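You operate a simulated robot arm through the tools that you are given. There is no shell and no other tool.

You are at the controls of a simulated robot arm. One attempt, no reset.

## Task
Start a sealing run: sleeve ONE goes under the bar.
Fine: sealer on, then one press of CLEAR SEALS; swing the hoop's clamp aside for the open sleeve and lock it again; the bowls stay inside; the other sleeve and the film knob stay.
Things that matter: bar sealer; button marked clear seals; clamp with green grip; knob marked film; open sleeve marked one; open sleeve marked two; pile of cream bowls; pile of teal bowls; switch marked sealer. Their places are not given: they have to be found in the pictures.

The check looks at the end state, three seconds after you hand in, the way a careful person would. Anything else that was tipped, shoved, dropped, spilled or broken makes it a failure. A push-on lid holds only when it is set on centred and level and pressed home; a screw cap is set on level and turned clockwise until tight.

## Robot
A 6-joint arm with a two-finger gripper, fixed in place. Base frame: the origin is at the foot of the arm, x ahead of it, y to its left, z up; the work surface is at about z = 842. Readings come in mm, rad, newtons and seconds.
Its first joint turns from -2.897 to 2.897 rad. Payload 2.45 kg.
Tool frame: the origin (TCP) lies between the finger pads and is the grasp point; the fingertips stand 20 mm ahead of it; z points along the fingers, y is the line along which they close. The gripper opens to 140 mm. The gripper's body begins 168 mm behind the TCP.
Orientation is told as [roll, pitch, yaw] about the base's x, y, z axes, in that order, counted from this pose: with the fingers straight down and closing along the base's y, the tool's x points along the base's -x, its y along +y and its z along -z.

## Interface
- The arm moves only by the tool step_arm. Its argument "motion" is a list of rows, each an object (a shift or turn left out is 0, a gripper value left out holds the last) with "offset": the shift along the tool's x, y, z in mm, a list of three; "delta_rot": the turn, a rotation vector about the tool's x, y, z in rad, a list of three; "jaw": the closure in counts, from 0 (fully open) to 255 (shut). In form: [{"offset": [dx, dy, dz], "delta_rot": [ax, ay, az], "jaw": jaw}, ...]. A call has 1 to 20 rows; each row is the pose to reach, as a shift and turn from the pose commanded when the call began, along the tool's axes at that moment. Rows are played at 5 a second. More than 50 mm and 0.15 rad between two rows, or a gripper value outside its range, and nothing of the call is played. A pose out of reach is approached as far as the arm can. The call stops where the force on the tool passes 90 N (or 10 N more than at its start, if that is more) or the arm is blocked; 0.2 s more then pass. The fingers move at their own pace (about 45 mm/s each) and stop on an object; they squeeze with about 22 N. The grip force told is the motor's: it shows also when the fingers shut on nothing. Time passes only in rows, and 0.2 s behind the last, so rows that repeat a pose let the fingers close. The reply holds the time, the measured pose of the TCP, the force on the tool along the base axes, the opening and the grip force, in the units named above and with some noise, with the torque about the TCP (base axes, N m) and any sound that the robot's microphone picked up, and new pictures: "views" is both (left out), scene, wrist or none.
- Cameras (640 x 400 px; columns grow to the right, rows downward): "scene" is fixed at [404.6, -645.2, 1612.9]; the picture's right is [0.72, -0.69, 0.00], its down [-0.47, -0.49, -0.73] and it looks along [0.51, 0.53, -0.68] (base axes); focal length 233 px, centre (320, 200). "wrist" rides on the gripper at [78, 11, -209] in the tool frame; the picture's right is [-0.14, 0.99, 0.00], its down [-0.92, -0.13, -0.37] and it looks along [-0.37, -0.05, 0.93] (tool axes); focal length 280 px, centre (320, 200).
- locate(camera, pixels): there is no depth. For up to 12 entries [column, row, z] of the newest picture of that camera ("zoom" is the newest enlarged one), the place [x, y] in the base frame at which the ray of that pixel passes the height z, good to about 3 mm, but the place of the scene camera against the robot may be out by one fixed shift of up to 12 mm in any direction. The clock stands still meanwhile.
- zoom(camera, box): a new picture of the part [left, top, right, bottom] of that camera's present view, enlarged. The clock stands still meanwhile.
- finish_job(): hands the job in; it is judged then, once.

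Open the gripper and draw the arm clear of the work before you hand the job in, unless the task says otherwise.

The tools are called after "Request:" as name(argument=value, ...) on one line, values as JSON. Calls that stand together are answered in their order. step_arm: Moves the arm, as the interface text tells. Its arguments: {"type":"object","properties":{"motion":{"type":"array","items":{"type":"object","properties":{"offset":{"type":"array","items":{"type":"number"}},"delta_rot":{"type":"array","items":{"type":"number"}},"jaw":{"type":"number"}}}},"views":{"type":"string","enum":["both","scene","wrist","none"]}},"required":["motion"]} The other tools are called the same way: locate (camera, pixels) gives the place at which the rays of pixels pass given heights; zoom (camera, box) takes an enlarged picture of a part of a camera's view; finish_job () hands the job in.

At the start:

```text
t: 0.0
position: [692.6, -4.0, 1395.9]
orientation: [-0.002, -0.003, -0.003]
ft_force: [-0.6, 0.6, -0.3]
moment: [0.02, 0.03, -0.02]
grip_width: 140.0
gripper_force: 0.1
```

scene: 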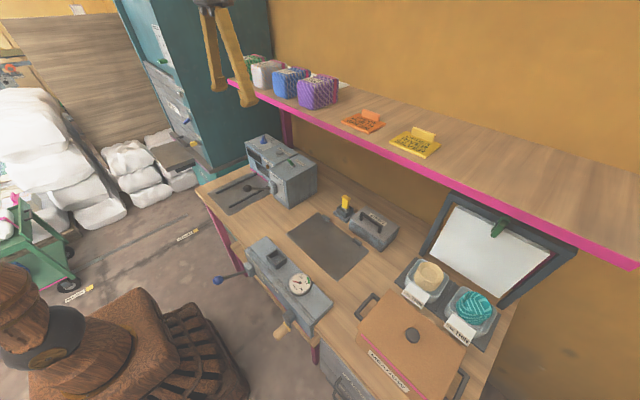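
wrist: 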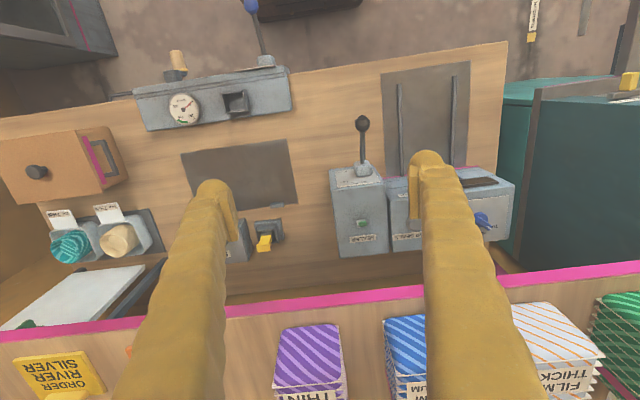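

I start by enlarging the parts of the scene view: the sleeves with bowls and the framed hoop near (470,270), the box at (280,170), the panel at (290,280), and the yellow item at (350,215).

Request:
zoom(camera="scene", box=[380, 180, 600, 320])

Request:
zoom(camera="scene", box=[190, 120, 350, 220])

Request:
zoom(camera="scene", box=[220, 220, 380, 320])

Request:
zoom(camera="scene", box=[300, 180, 420, 260])

Request:
zoom(camera="scene", box=[320, 280, 500, 400])

Request:
zoom(camera="wrist", box=[300, 90, 540, 270])

Request:
zoom(camera="wrist", box=[0, 120, 220, 330])

```text
2.86 times, centred on (490, 250) of scene
```

zoom: 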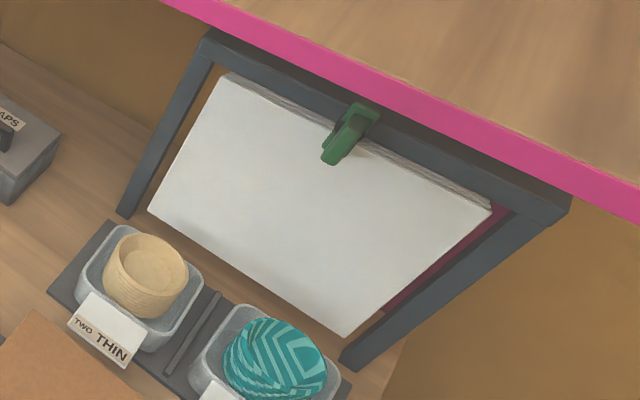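

```text
4.00 times, centred on (270, 170) of scene
```

zoom: 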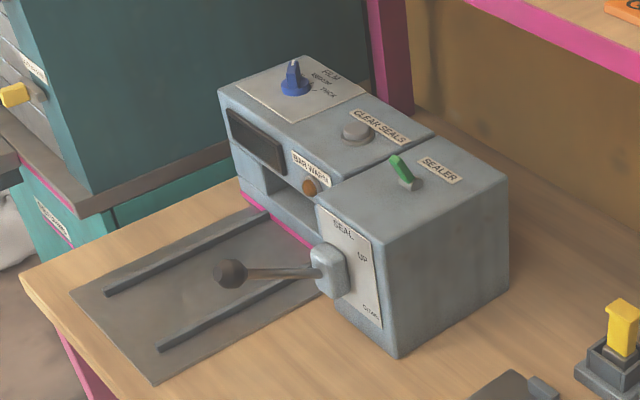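

```text
4.00 times, centred on (300, 270) of scene
```

zoom: 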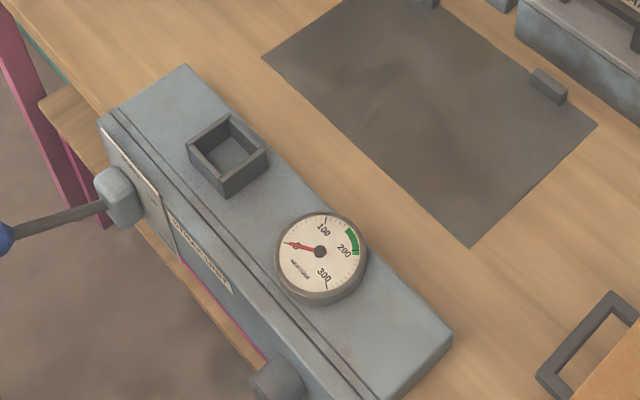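

```text
5.00 times, centred on (360, 220) of scene
```

zoom: 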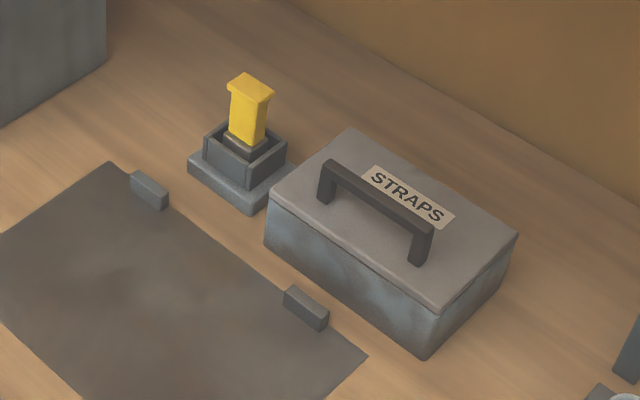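

```text
3.33 times, centred on (410, 340) of scene
```

zoom: 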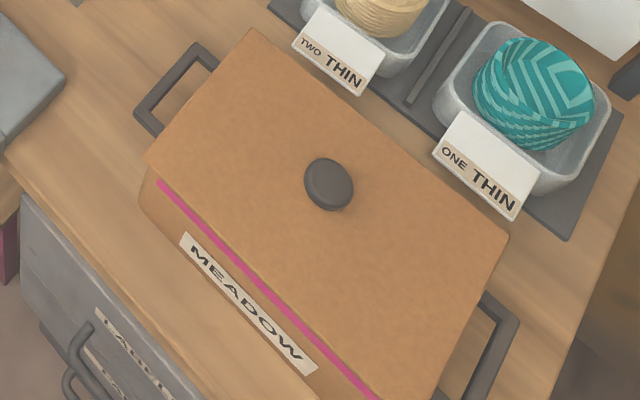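

```text
2.22 times, centred on (420, 180) of wrist
```

zoom: 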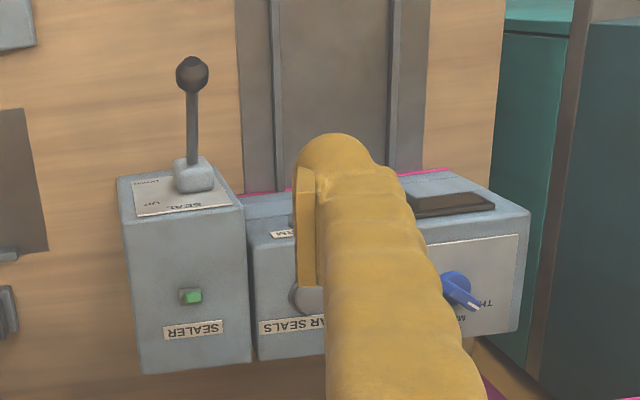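

```text
1.90 times, centred on (110, 225) of wrist
```

zoom: 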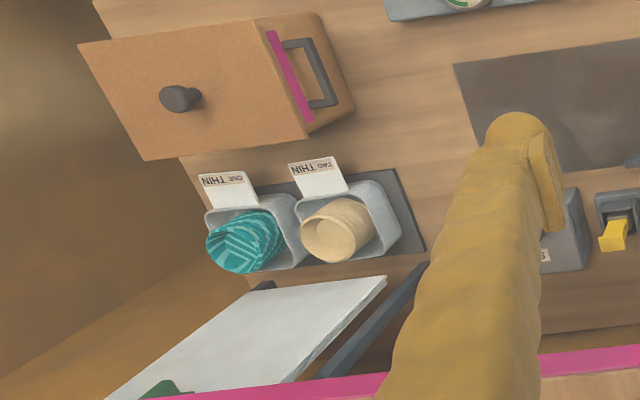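

The scene zooms show the sealer at about (280,170) with a green SEALER switch, CLEAR SEALS button and blue FILM knob; sleeve ONE (teal bowls) is at about (470,310), and the frame with the green grip at about (497,228). I get rough places for these.

Request:
locate(camera="scene", pixels=[[470, 305, 842], [470, 305, 900], [428, 275, 880], [422, 254, 842], [500, 305, 842], [497, 228, 1000], [497, 228, 1100], [459, 195, 1000], [577, 250, 1000]])

Request:
locate(camera="scene", pixels=[[200, 188, 842], [252, 213, 842], [290, 209, 842], [290, 209, 870], [318, 193, 842], [247, 188, 900], [292, 165, 950], [279, 152, 950], [263, 140, 950], [380, 210, 842], [240, 290, 842], [325, 325, 842]])

Request:
locate(camera="wrist", pixels=[[362, 122, 900], [365, 222, 950], [70, 240, 900], [118, 240, 900], [62, 220, 860], [40, 330, 1000], [145, 270, 842], [385, 75, 842], [470, 65, 842], [415, 240, 950]])

```text
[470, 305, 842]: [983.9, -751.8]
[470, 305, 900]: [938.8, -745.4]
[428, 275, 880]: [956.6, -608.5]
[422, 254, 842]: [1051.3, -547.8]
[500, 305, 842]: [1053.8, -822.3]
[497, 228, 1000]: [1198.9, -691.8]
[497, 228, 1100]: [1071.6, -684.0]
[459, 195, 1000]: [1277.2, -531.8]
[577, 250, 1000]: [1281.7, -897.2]
```

```text
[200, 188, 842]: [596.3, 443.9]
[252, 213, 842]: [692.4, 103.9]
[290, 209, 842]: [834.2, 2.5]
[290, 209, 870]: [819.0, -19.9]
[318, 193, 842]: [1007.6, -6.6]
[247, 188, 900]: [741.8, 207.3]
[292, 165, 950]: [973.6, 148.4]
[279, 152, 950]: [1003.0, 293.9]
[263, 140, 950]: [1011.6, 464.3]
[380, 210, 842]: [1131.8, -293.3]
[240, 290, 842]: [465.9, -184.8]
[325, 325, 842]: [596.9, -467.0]
```

```text
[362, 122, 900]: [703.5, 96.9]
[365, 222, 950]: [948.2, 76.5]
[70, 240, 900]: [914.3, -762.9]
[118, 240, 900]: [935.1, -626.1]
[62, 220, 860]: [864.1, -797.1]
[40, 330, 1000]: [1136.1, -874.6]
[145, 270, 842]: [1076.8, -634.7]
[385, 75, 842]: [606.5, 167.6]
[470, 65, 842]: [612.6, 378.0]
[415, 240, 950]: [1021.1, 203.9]
```

Triangulating from both cameras, the sealer top is near z≈1035 (switch about (906,62)), the shelf edge near x≈886, z≈1290, and sleeve ONE's bowls near (935,-747,920). I swing the arm toward the right, staying high, to look at the sleeves and the frame with the green grip.

Request:
step_arm(motion=[{"offset": [10, -45, 0], "delta_rot": [0, 0, 0.07]}, {"offset": [20, -90, 0], "delta_rot": [0, 0, 0.14]}, {"offset": [30, -135, 0], "delta_rot": [0, 0, 0.21]}, {"offset": [40, -180, 0], "delta_rot": [0, 0, 0.28]}, {"offset": [50, -225, 0], "delta_rot": [0, 0, 0.35]}, {"offset": [60, -270, 0], "delta_rot": [0, 0, 0.42]}, {"offset": [70, -315, 0], "delta_rot": [0, 0, 0.49]}, {"offset": [80, -360, 0], "delta_rot": [0, 0, 0.56]}, {"offset": [90, -405, 0], "delta_rot": [0, 0, 0.63]}, {"offset": [100, -450, 0], "delta_rot": [0, 0, 0.7]}])

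```text
t: 2.2
position: [591.1, -455.0, 1397.6]
orientation: [0.0, -0.001, -0.702]
ft_force: [-0.4, -0.2, 0.6]
moment: [0.01, -0.07, -0.03]
grip_width: 140.0
gripper_force: 0.1
```

scene: 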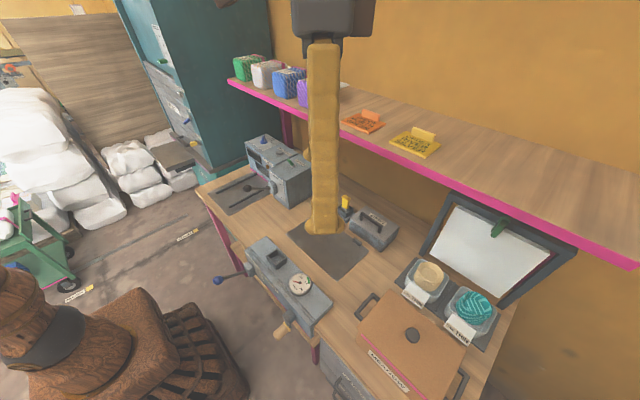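
wrist: 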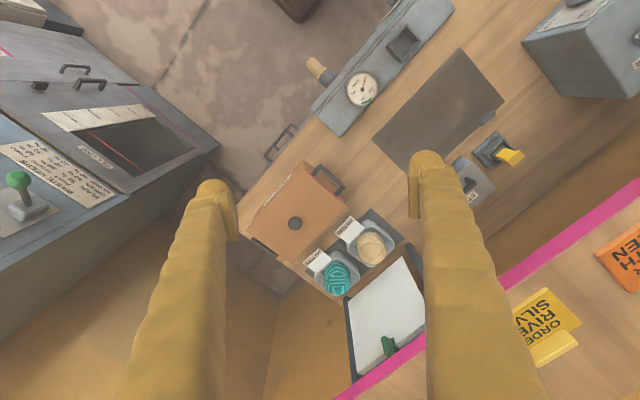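

A further machine with a green-knobbed lever appears at wrist (18,190), to the right of the table. I zoom on it and on the frame.

Request:
zoom(camera="wrist", box=[0, 0, 230, 240])

Request:
zoom(camera="wrist", box=[240, 150, 440, 390])

Request:
zoom(camera="wrist", box=[260, 0, 640, 200])

```text
1.67 times, centred on (115, 120) of wrist
```

zoom: 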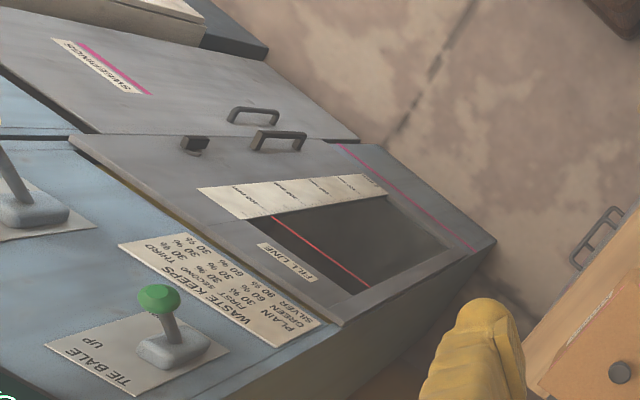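

```text
1.67 times, centred on (340, 270) of wrist
```

zoom: 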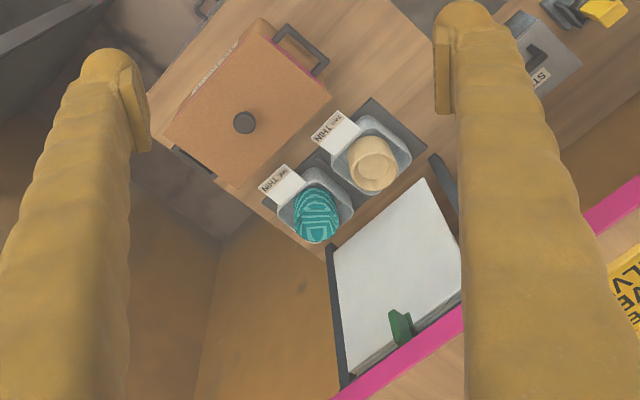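

```text
1.68 times, centred on (450, 100) of wrist
```

zoom: 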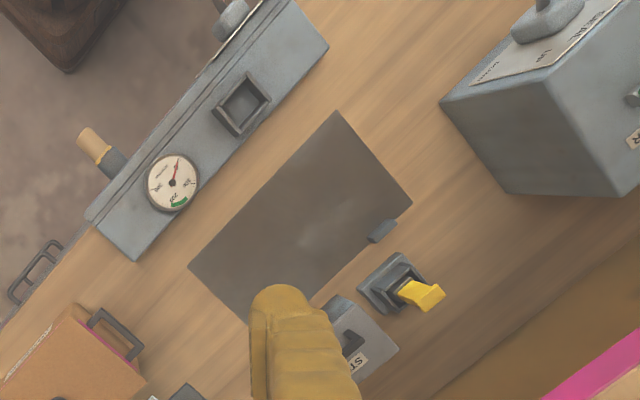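

I now check distances with the new wrist view: teal bowls at (337,279), cream bowls at (372,244), box knob (294,223), frame corners and green grip (388,345).

Request:
locate(camera="wrist", pixels=[[337, 279, 918], [337, 279, 842], [372, 244, 918], [388, 347, 1000], [388, 347, 1100], [388, 347, 1200], [310, 258, 842], [370, 210, 842], [340, 303, 842], [405, 240, 842], [295, 223, 1000], [277, 258, 842]])

Request:
zoom(camera="wrist", box=[290, 190, 430, 300])

Request:
zoom(camera="scene", box=[450, 180, 590, 320])

```text
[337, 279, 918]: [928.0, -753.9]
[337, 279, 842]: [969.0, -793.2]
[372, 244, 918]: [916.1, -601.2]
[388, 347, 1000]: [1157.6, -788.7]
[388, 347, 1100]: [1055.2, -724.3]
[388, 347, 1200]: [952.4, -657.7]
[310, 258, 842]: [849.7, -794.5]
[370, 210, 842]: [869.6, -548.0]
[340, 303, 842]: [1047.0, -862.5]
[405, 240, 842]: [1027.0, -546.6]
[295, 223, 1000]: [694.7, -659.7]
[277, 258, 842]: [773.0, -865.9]
```

```text
3.64 times, centred on (360, 245) of wrist
```

zoom: 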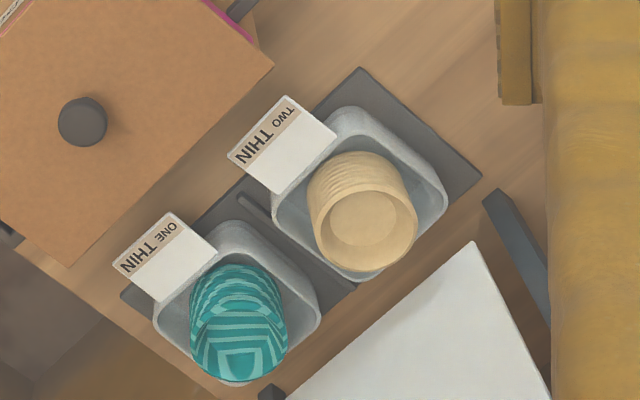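

```text
2.86 times, centred on (520, 250) of scene
```

zoom: 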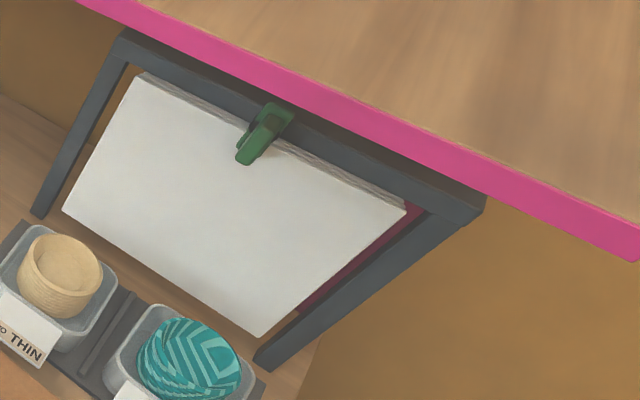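

Bowls of sleeve ONE measure about (928,-754,918) and the green grip sits on the frame. Before deciding, I go back to look closely at the sealer from the front with the wrist camera.

Request:
step_arm(motion=[{"offset": [31.8, 34.1, 5], "delta_rot": [0, 0, -0.054]}, {"offset": [63.6, 68.1, 10], "delta_rot": [0, 0, -0.108]}, {"offset": [95.4, 102.2, 15], "delta_rot": [0, 0, -0.162]}, {"offset": [127.2, 136.3, 20], "delta_rot": [0, 0, -0.215]}, {"offset": [159, 170.3, 25], "delta_rot": [0, 0, -0.269]}, {"offset": [190.8, 204.4, 30], "delta_rot": [0, 0, -0.323]}, {"offset": [222.5, 238.5, 35], "delta_rot": [0, 0, -0.377]}, {"offset": [254.3, 272.6, 40], "delta_rot": [0, 0, -0.431]}, {"offset": [286.1, 306.6, 45], "delta_rot": [0, 0, -0.485]}, {"offset": [317.9, 340.7, 50], "delta_rot": [0, 0, -0.538]}, {"offset": [349.7, 374.8, 56], "delta_rot": [0, 0, -0.592]}, {"offset": [381.5, 408.8, 62], "delta_rot": [0, 0, -0.646]}, {"offset": [413.3, 442.9, 67], "delta_rot": [0, 0, -0.7]}])

```text
t: 5.0
position: [558.8, 152.0, 1327.9]
orientation: [-0.001, -0.002, -0.001]
ft_force: [-0.2, 0.1, 0.7]
moment: [-0.03, 0.02, 0.0]
grip_width: 140.1
gripper_force: 0.1
```

scene: 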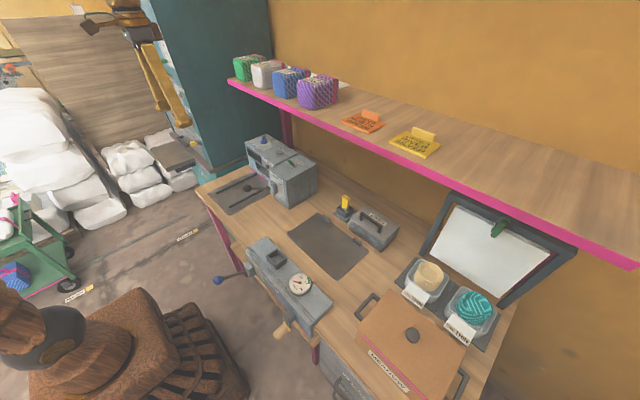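
wrist: 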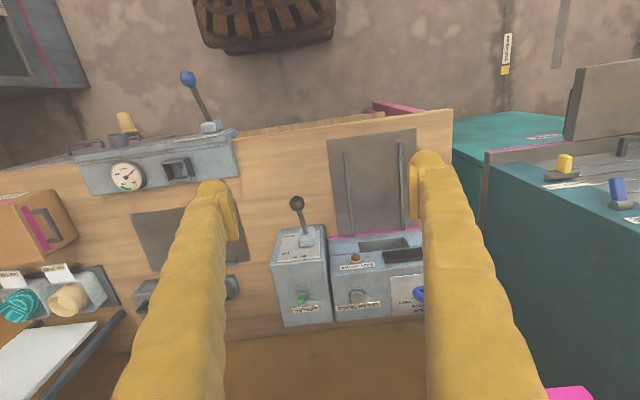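

The sealer is now at wrist (300–430, 220–320), mat with rails at (370,190). I zoom into it.

Request:
zoom(camera="wrist", box=[250, 180, 450, 340])

Request:
zoom(camera="wrist", box=[60, 60, 260, 200])

Request:
zoom(camera="scene", box=[235, 130, 325, 200])

Request:
zoom(camera="wrist", box=[0, 250, 160, 400])

```text
2.50 times, centred on (350, 260) of wrist
```

zoom: 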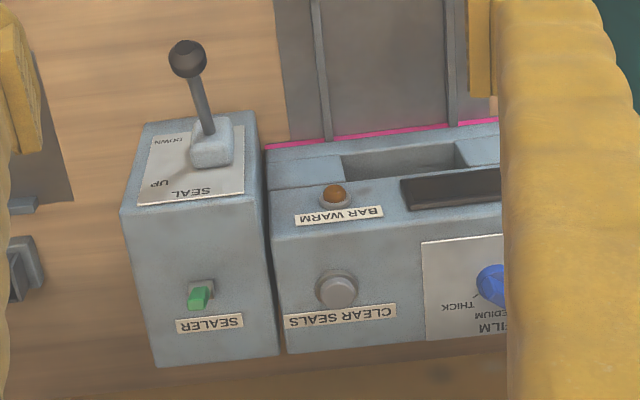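

```text
2.86 times, centred on (160, 130) of wrist
```

zoom: 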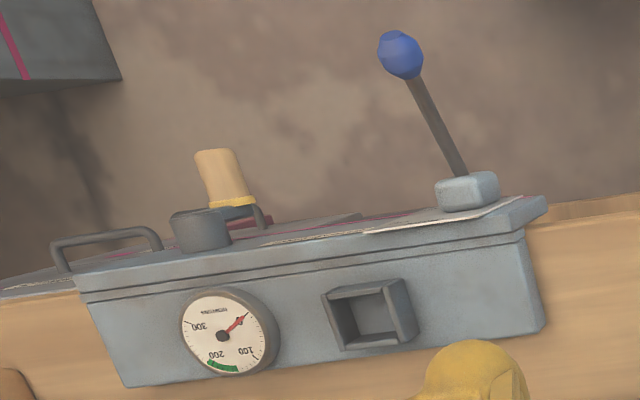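

```text
5.71 times, centred on (280, 165) of scene
```

zoom: 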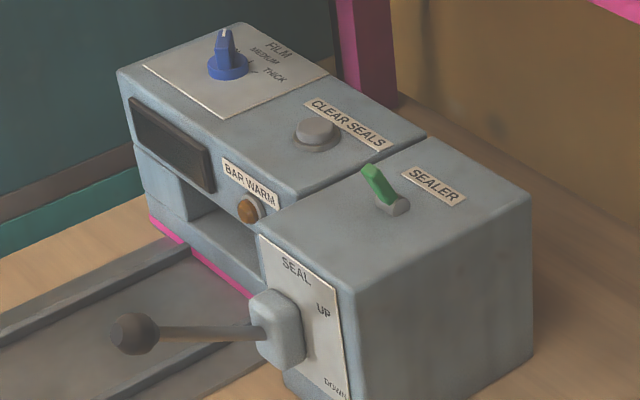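

```text
2.67 times, centred on (80, 325) of wrist
```

zoom: 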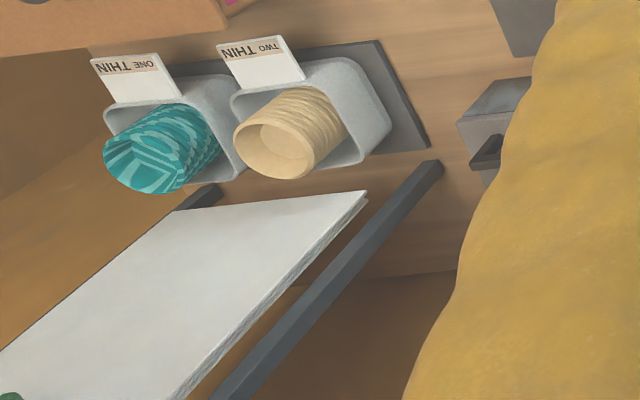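

The sealer looks plain: mat with rails, slot with a pink line, lever on SEAL, and no hoop there. I go back to the right side for a closer look at the frame with the green grip, keeping high.

Request:
step_arm(motion=[{"offset": [0, -48, 0], "delta_rot": [0, 0, 0.06]}, {"offset": [0, -96, 0], "delta_rot": [0, 0, 0.12]}, {"offset": [0, -144, 0], "delta_rot": [0, 0, 0.18]}, {"offset": [0, -192, 0], "delta_rot": [0, 0, 0.24]}, {"offset": [0, -240, 0], "delta_rot": [0, 0, 0.3]}, {"offset": [0, -288, 0], "delta_rot": [0, 0, 0.36]}, {"offset": [0, -336, 0], "delta_rot": [0, 0, 0.42]}, {"offset": [0, -384, 0], "delta_rot": [0, 0, 0.48]}, {"offset": [0, -432, 0], "delta_rot": [0, 0, 0.54]}, {"offset": [0, -480, 0], "delta_rot": [0, 0, 0.6]}, {"offset": [0, -528, 0], "delta_rot": [0, 0, 0.66]}, {"offset": [0, -576, 0], "delta_rot": [0, 0, 0.72]}, {"offset": [0, -624, 0], "delta_rot": [0, 0, 0.78]}], views="none")

Request:
step_arm(motion=[{"offset": [0, 0, 0], "delta_rot": [0, -0.1, 0]}, {"offset": [0, 0, 0], "delta_rot": [0, -0.2, 0]}, {"offset": [0, 0, 0], "delta_rot": [0, -0.3, 0]}, {"offset": [0, 0, 0], "delta_rot": [0, -0.4, 0]}, {"offset": [0, 0, 0], "delta_rot": [0, -0.5, 0]}, {"offset": [0, 0, 0], "delta_rot": [0, -0.6, 0]}])

```text
t: 7.8
position: [561.5, -471.9, 1329.2]
orientation: [0.001, -0.004, -0.781]
ft_force: [0.1, 0.9, 0.7]
moment: [-0.04, -0.01, 0.03]
grip_width: 140.1
gripper_force: 0.0
```

```text
t: 9.2
position: [560.4, -472.3, 1330.0]
orientation: [0.001, -0.602, -0.78]
ft_force: [0.9, -0.7, -0.3]
moment: [-0.02, 0.04, 0.01]
grip_width: 140.3
gripper_force: 0.1
```

scene: 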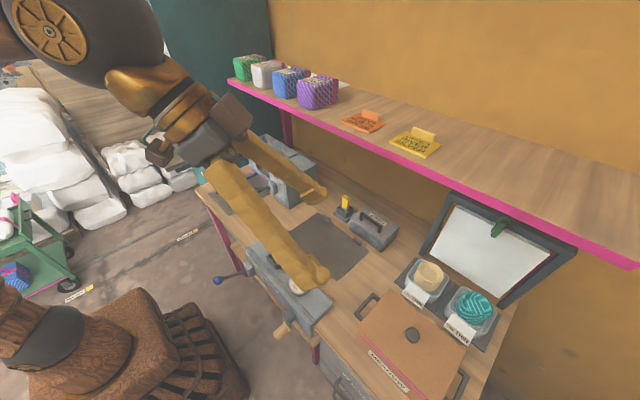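
wrist: 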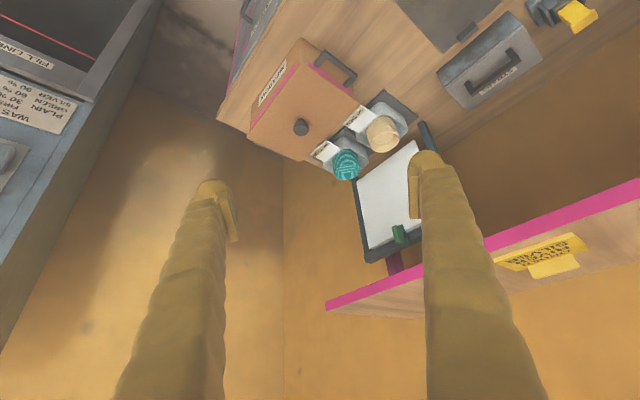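

Request:
zoom(camera="wrist", box=[300, 80, 440, 280])

Request:
zoom(camera="wrist", box=[340, 200, 430, 280])

```text
2.00 times, centred on (370, 180) of wrist
```

zoom: 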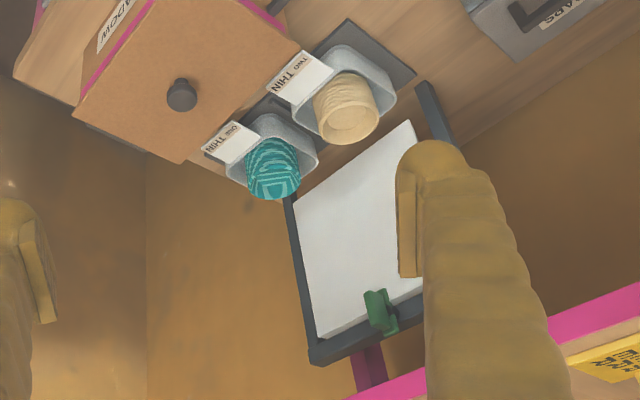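

```text
5.00 times, centred on (385, 240) of wrist
```

zoom: 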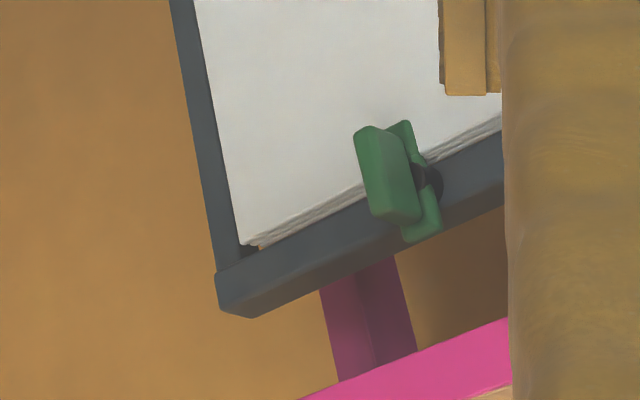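

The green clamp pivots on a dark pin on the frame's top bar and presses the white sheaf. I turn the view a bit and go nearer to see the clamp and sleeve ONE between the fingers.

Request:
step_arm(motion=[{"offset": [-5, 0, 28], "delta_rot": [-0.047, 0, -0.069]}, {"offset": [-10, 0, 56], "delta_rot": [-0.094, 0, -0.137]}, {"offset": [-15, 0, 84], "delta_rot": [-0.141, 0, -0.206]}])

```text
t: 10.0
position: [603.6, -515.7, 1267.8]
orientation: [0.001, -0.603, -0.53]
ft_force: [0.2, -0.6, 0.7]
moment: [0.01, 0.06, 0.0]
grip_width: 140.1
gripper_force: 0.1
```

scene: 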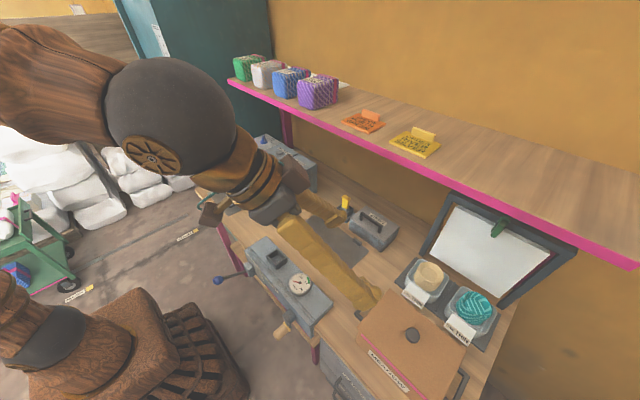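
wrist: 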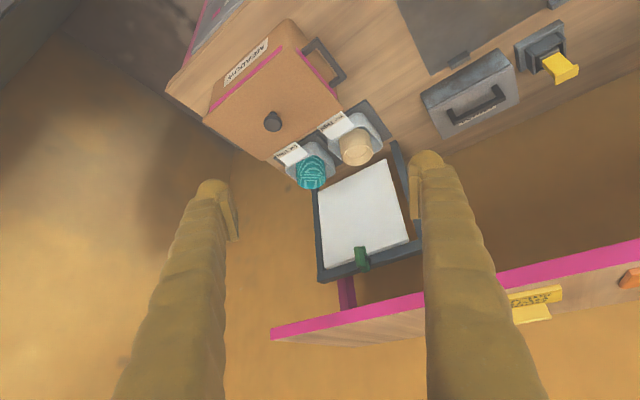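

Request:
zoom(camera="wrist", box=[300, 180, 440, 290])

Request:
zoom(camera="wrist", box=[330, 230, 390, 280])

Request:
zoom(camera="wrist", box=[260, 90, 400, 200])

```text
3.64 times, centred on (370, 235) of wrist
```

zoom: 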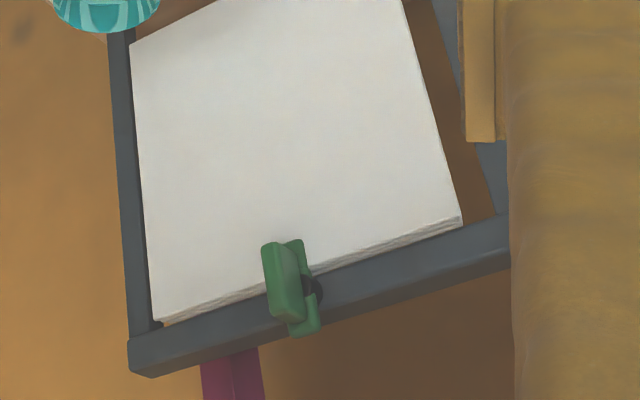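

```text
8.00 times, centred on (360, 255) of wrist
```

zoom: 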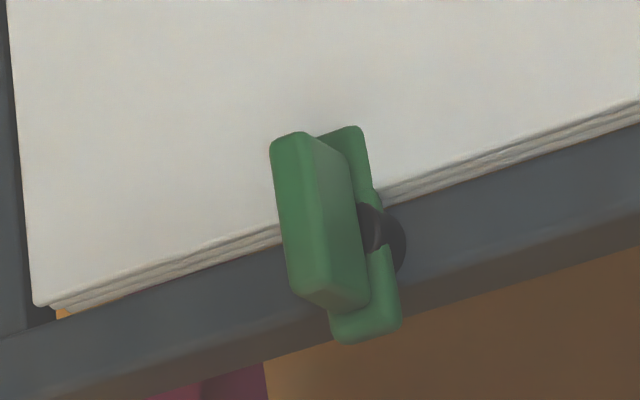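

```text
3.64 times, centred on (330, 145) of wrist
```

zoom: 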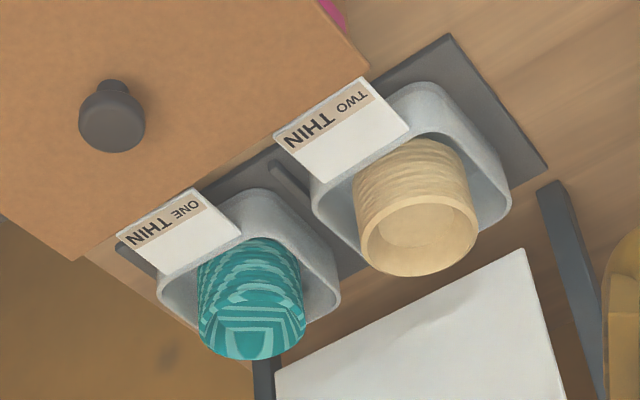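

The clamp is a green turn-button with a raised grip ridge pivoting on the frame's top bar; sleeves are grey tubs with cards. First the sealer: I go back there with the tool tilted forward so I can see the switch and button closely.

Request:
step_arm(motion=[{"offset": [14.5, 44.5, -13], "delta_rot": [-0.0231, 0, -0.0336]}, {"offset": [29, 89, -25.9], "delta_rot": [-0.0462, 0, -0.0672]}, {"offset": [43.5, 133.5, -38.9], "delta_rot": [-0.0693, 0, -0.1008]}, {"offset": [58, 178, -51.9], "delta_rot": [-0.0925, 0, -0.1343]}, {"offset": [72.5, 222.5, -64.8], "delta_rot": [-0.1156, 0, -0.1679]}, {"offset": [87, 267, -77.8], "delta_rot": [-0.1387, 0, -0.2015]}, {"offset": [101.6, 311.5, -90.8], "delta_rot": [-0.1618, 0, -0.2351]}, {"offset": [116.1, 356, -103.8], "delta_rot": [-0.1849, 0, -0.2687]}, {"offset": [130.6, 400.5, -116.7], "delta_rot": [-0.208, 0, -0.3023]}, {"offset": [145.1, 445, -129.7], "delta_rot": [-0.2312, 0, -0.3358]}, {"offset": [159.6, 489.5, -142.7], "delta_rot": [-0.2543, 0, -0.3694]}, {"offset": [174.1, 534, -155.6], "delta_rot": [-0.2774, 0, -0.403]}, {"offset": [188.6, 578.5, -168.6], "delta_rot": [-0.3005, 0, -0.4366]}])

```text
t: 12.8
position: [679.9, 112.3, 1300.3]
orientation: [0.0, -0.602, 0.001]
ft_force: [-0.8, -0.4, -0.8]
moment: [0.0, -0.02, -0.05]
grip_width: 139.9
gripper_force: 0.0
```

scene: 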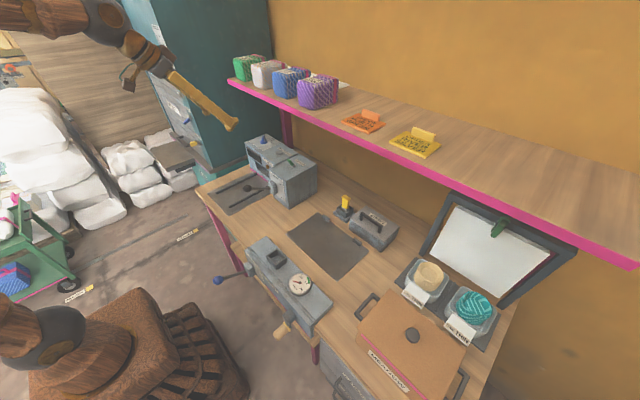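
wrist: 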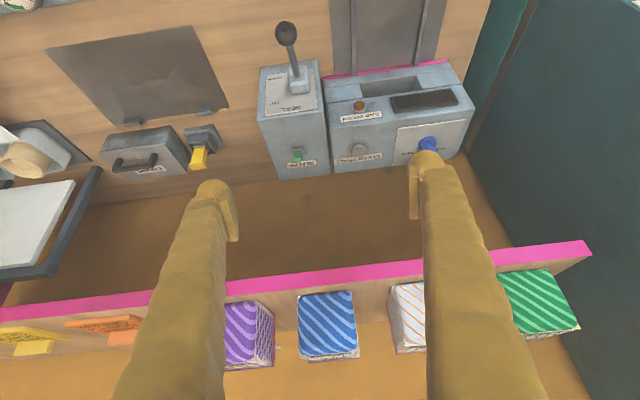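

The sealer is now at wrist (260–470, 20–180), with the switch at (297,153) and the button at (358,152). I zoom for details.

Request:
zoom(camera="wrist", box=[250, 10, 480, 180])

Request:
zoom(camera="wrist", box=[270, 120, 390, 190])

Request:
zoom(camera="scene", box=[250, 130, 320, 175])

```text
2.35 times, centred on (365, 95) of wrist
```

zoom: 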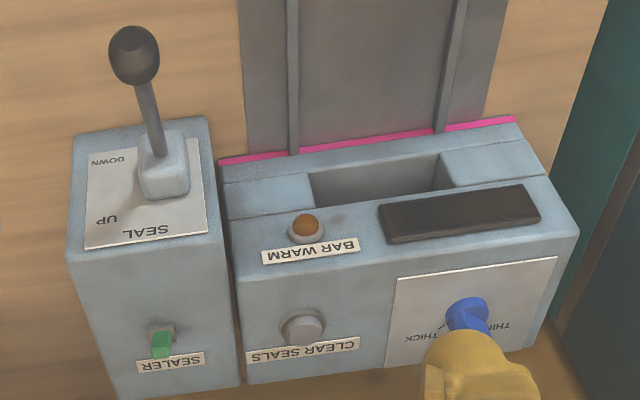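

```text
5.33 times, centred on (330, 155) of wrist
```

zoom: 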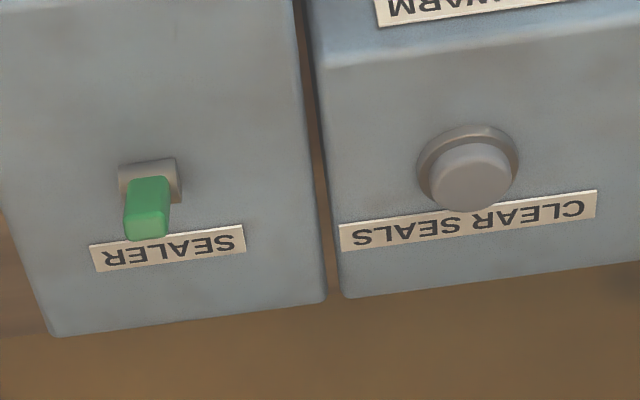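

```text
8.89 times, centred on (285, 152) of scene
```

zoom: 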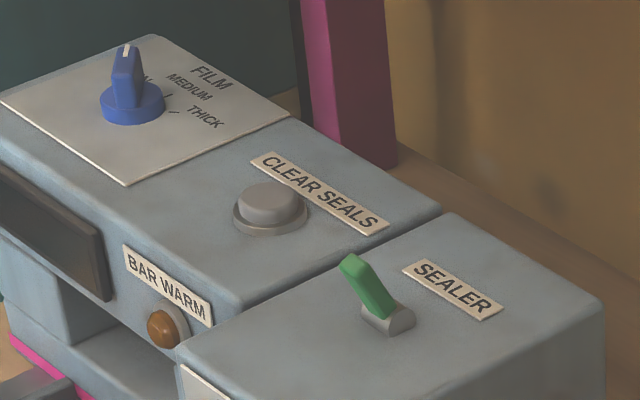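

The toggle tip is about (897,64,1058), leaning toward the robot, and the button about (905,170). I shut the fingers and come in front of the toggle, still high above the box.

Request:
step_arm(motion=[{"offset": [-1.3, -8, 39.3], "jaw": 255}, {"offset": [-2.6, -16, 78.6], "jaw": 255}, {"offset": [-3.9, -24, 118], "jaw": 255}, {"offset": [-5.2, -32, 157], "jaw": 255}, {"offset": [-6.5, -40, 196.6], "jaw": 255}, {"offset": [-7.8, -48, 235.9], "jaw": 255}, {"offset": [-7.8, -48, 235.9], "jaw": 255}, {"offset": [-7.8, -48, 235.9], "jaw": 255}, {"offset": [-7.8, -48, 235.9], "jaw": 255}])

```text
t: 14.8
position: [819.9, 63.4, 1111.0]
orientation: [0.001, -0.602, -0.002]
ft_force: [-0.6, 0.1, 0.3]
moment: [-0.01, -0.02, -0.03]
grip_width: 0.0
gripper_force: 22.2
```

scene: 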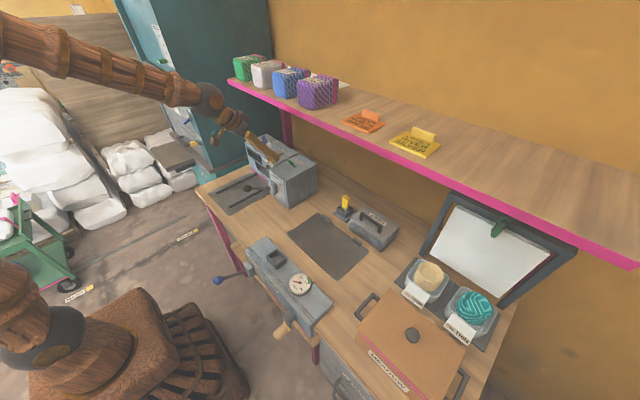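
wrist: 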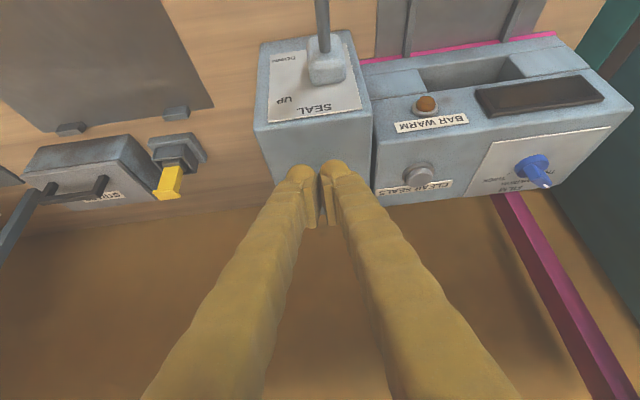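

The fingers hide the toggle, while the button shows at (418,172) and the film knob at (533,170). I zoom in on both for exact pixels.

Request:
zoom(camera="wrist", box=[270, 120, 470, 240])

Request:
zoom(camera="scene", box=[230, 115, 320, 175])

Request:
locate(camera="wrist", pixels=[[418, 172, 1020], [418, 172, 1030], [418, 172, 1040], [375, 190, 1030], [375, 100, 1030], [374, 70, 1030]])

```text
3.20 times, centred on (370, 180) of wrist
```

zoom: 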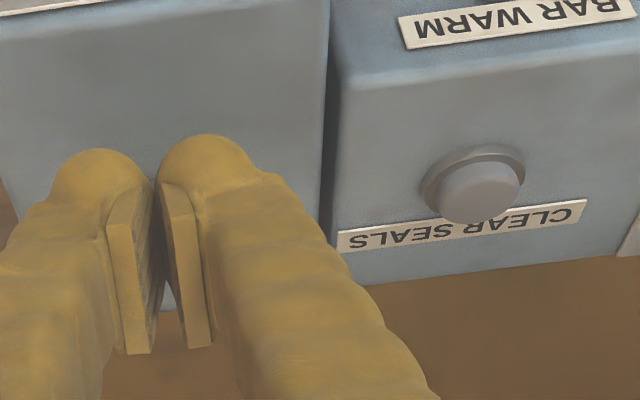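

```text
6.67 times, centred on (275, 145) of scene
```

zoom: 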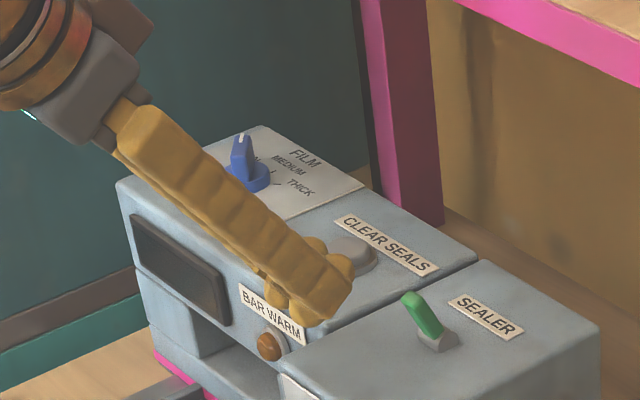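

```text
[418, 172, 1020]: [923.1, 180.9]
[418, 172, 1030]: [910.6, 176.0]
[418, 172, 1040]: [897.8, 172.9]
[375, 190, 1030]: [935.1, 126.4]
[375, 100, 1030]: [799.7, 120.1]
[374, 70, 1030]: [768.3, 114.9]
```

Triangulation gives the button at (933,186,~1028) and the toggle pivot at (916,63,1020) with its tip at (897,64,1058). I lower to z≈1060 in front of the toggle and push its tip in +x.

Request:
step_arm(motion=[{"offset": [8.2, 0, 25]}, {"offset": [16.5, 0, 50.5]}, {"offset": [8.3, 0, 56.2]}, {"offset": [0, 0, 61.8]}, {"offset": [-8.2, 0, 67.5]}, {"offset": [-16.5, 0, 73.2]}, {"offset": [-24.7, 0, 78.8]}, {"offset": [-32.9, 0, 84.5]}, {"offset": [-40, 0, 89.3]}])

```text
t: 16.8
position: [902.3, 62.7, 1058.8]
orientation: [0.0, -0.599, -0.003]
ft_force: [-48.5, 3.6, 11.9]
moment: [-0.01, 0.04, -0.13]
grip_width: 6.2
gripper_force: 29.0
heard: click
```

scene: 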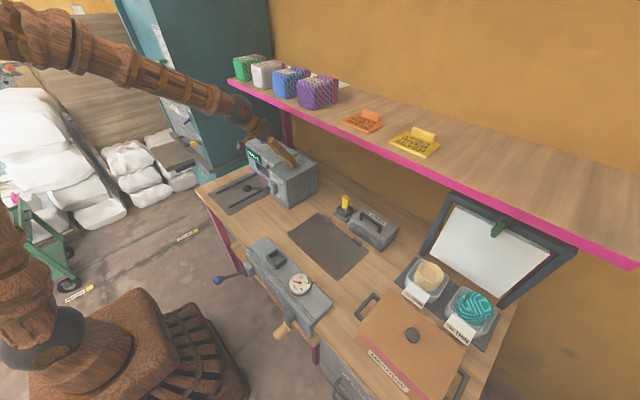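
wrist: 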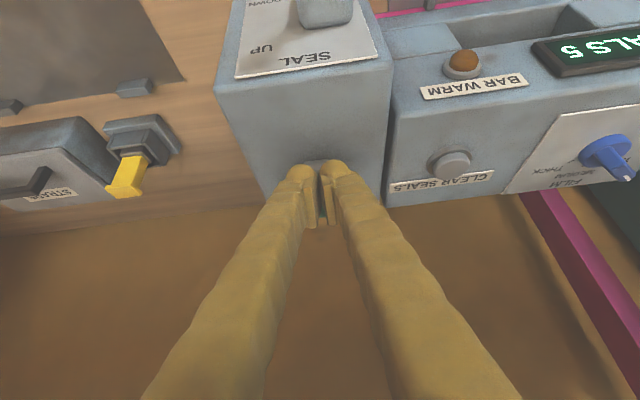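

A click was heard and the display lit with "SEALS 5", so the sealer is on; the fingers are spread to 6 mm around the toggle, so I open them a little first and then draw back along the tool axis.

Request:
step_arm(motion=[{"offset": [0, 0, 0], "jaw": 190}, {"offset": [0, 0, 0], "jaw": 190}, {"offset": [0, 0, 0], "jaw": 190}, {"offset": [0, 0, -15], "jaw": 190}, {"offset": [0, 0, -35], "jaw": 190}, {"offset": [0, 0, -60], "jaw": 190}])

```text
t: 18.2
position: [869.4, 62.7, 1107.0]
orientation: [0.0, -0.601, -0.001]
ft_force: [-0.5, 0.6, -0.3]
moment: [-0.01, 0.02, 0.0]
grip_width: 35.6
gripper_force: 0.0
```

scene: 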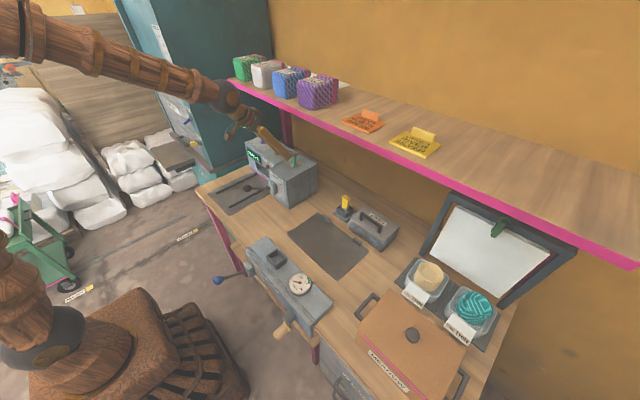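
wrist: 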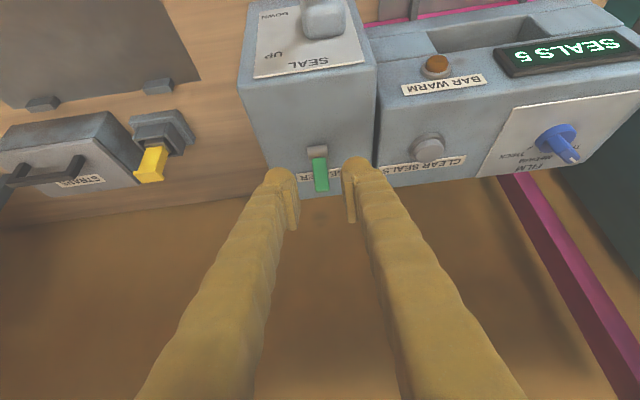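

The toggle now leans back and the display reads SEALS 5. Next I shut the fingers again and hover over the CLEAR SEALS button at (933,186).

Request:
step_arm(motion=[{"offset": [-16.5, 40, 11.3], "jaw": 255}, {"offset": [-35.4, 80, 24.4], "jaw": 255}, {"offset": [-55.2, 120, 37.9], "jaw": 255}, {"offset": [-43.9, 123.5, 54.4], "jaw": 255}, {"offset": [-33.7, 123.5, 69.2], "jaw": 255}])

Request:
zoom(camera="wrist", box=[250, 120, 410, 240])

Request:
zoom(camera="scene", box=[240, 120, 320, 175])

```text
t: 19.4
position: [937.1, 187.3, 1069.6]
orientation: [0.003, -0.602, -0.002]
ft_force: [0.0, -0.8, -0.3]
moment: [0.0, 0.02, -0.03]
grip_width: 0.2
gripper_force: 22.1
```

scene: 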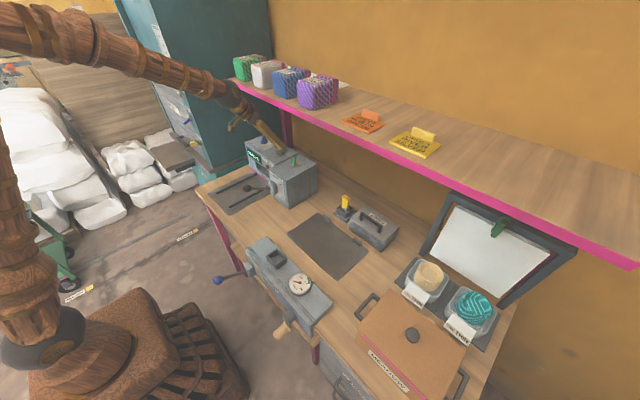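
wrist: 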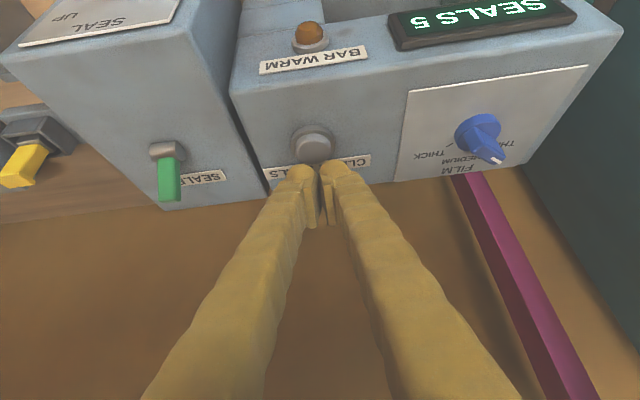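

```text
3.33 times, centred on (330, 180) of wrist
```

zoom: 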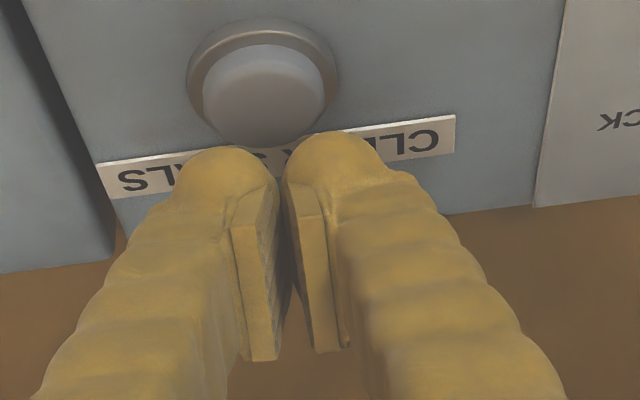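

```text
7.27 times, centred on (280, 148) of scene
```

zoom: 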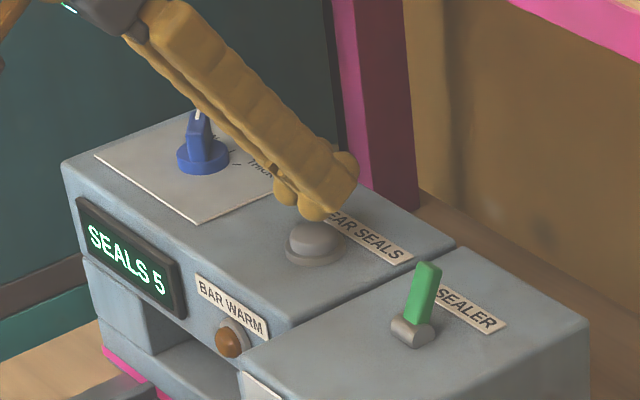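

The fingertips hover just above the button (fingertip bottom ≈1042, button top ≈1027). I press straight down slowly, once.

Request:
step_arm(motion=[{"offset": [9.3, -0.5, 8.2]}, {"offset": [11.0, -0.5, 10.7]}, {"offset": [12.7, -0.5, 13.1]}, {"offset": [13.8, -0.5, 14.8]}, {"offset": [14.9, -0.5, 16.4]}])

```text
t: 20.6
position: [933.1, 185.9, 1049.2]
orientation: [0.003, -0.603, 0.001]
ft_force: [-0.8, -0.7, 4.2]
moment: [-0.06, 0.02, -0.04]
grip_width: 6.1
gripper_force: 29.5
heard: click
```

scene: 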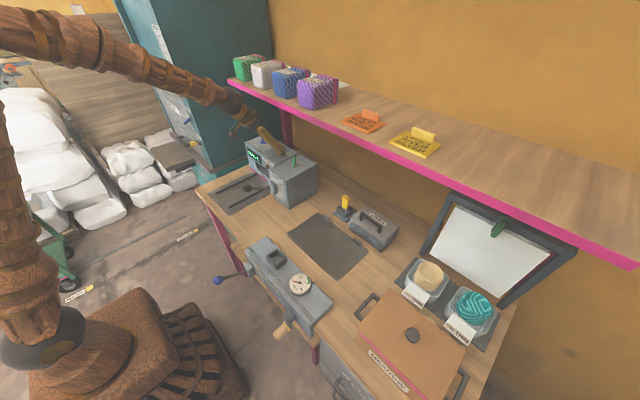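
wrist: 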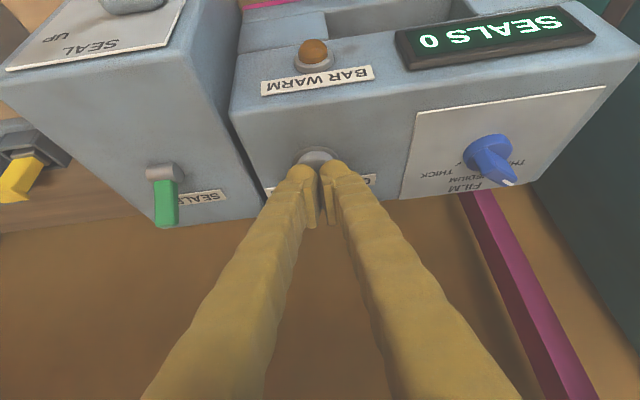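

Click heard and the display shows SEALS 0, so that press is done. I lift straight off and draw back to look into the bar slot from the front.

Request:
step_arm(motion=[{"offset": [-11.3, 0, -16.5]}, {"offset": [-10.5, 0, -59.5]}, {"offset": [-2.8, 5, -101.2]}, {"offset": [21.7, 15, -136.2]}, {"offset": [53.1, 25, -170]}, {"offset": [84.5, 35, -203.7], "jaw": 100}, {"offset": [118.8, 50, -233.2], "jaw": 0}, {"offset": [154.5, 65, -251.8], "jaw": 0}, {"offset": [198.5, 84, -263.8], "jaw": 0}, {"offset": [198.5, 84, -263.8], "jaw": 0}])

Request:
zoom(camera="wrist", box=[200, 0, 460, 200])

Request:
zoom(camera="scene", box=[190, 125, 320, 220])

```text
t: 22.8
position: [619.9, 270.5, 1155.2]
orientation: [0.003, -0.602, -0.001]
ft_force: [0.4, -0.1, 0.6]
moment: [0.01, 0.01, -0.06]
grip_width: 104.3
gripper_force: 0.0
```

scene: 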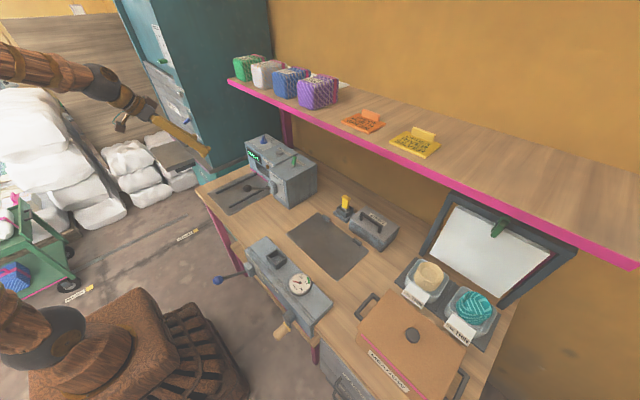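
wrist: 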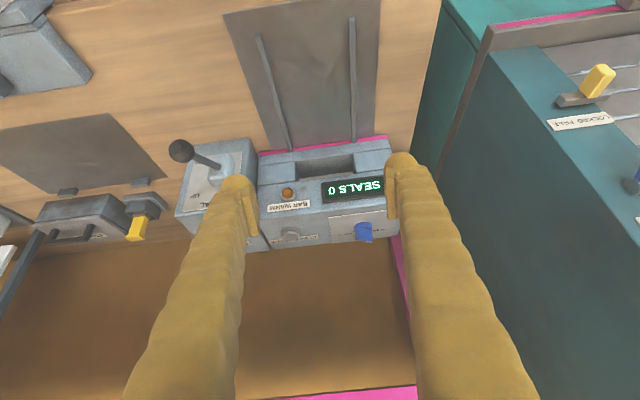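

```text
2.00 times, centred on (330, 100) of wrist
```

zoom: 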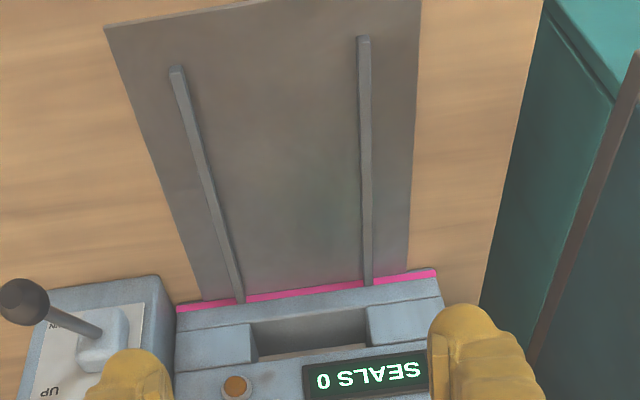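

```text
4.21 times, centred on (255, 172) of scene
```

zoom: 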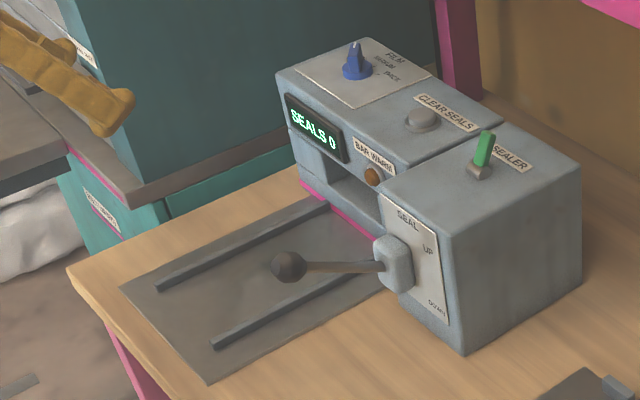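

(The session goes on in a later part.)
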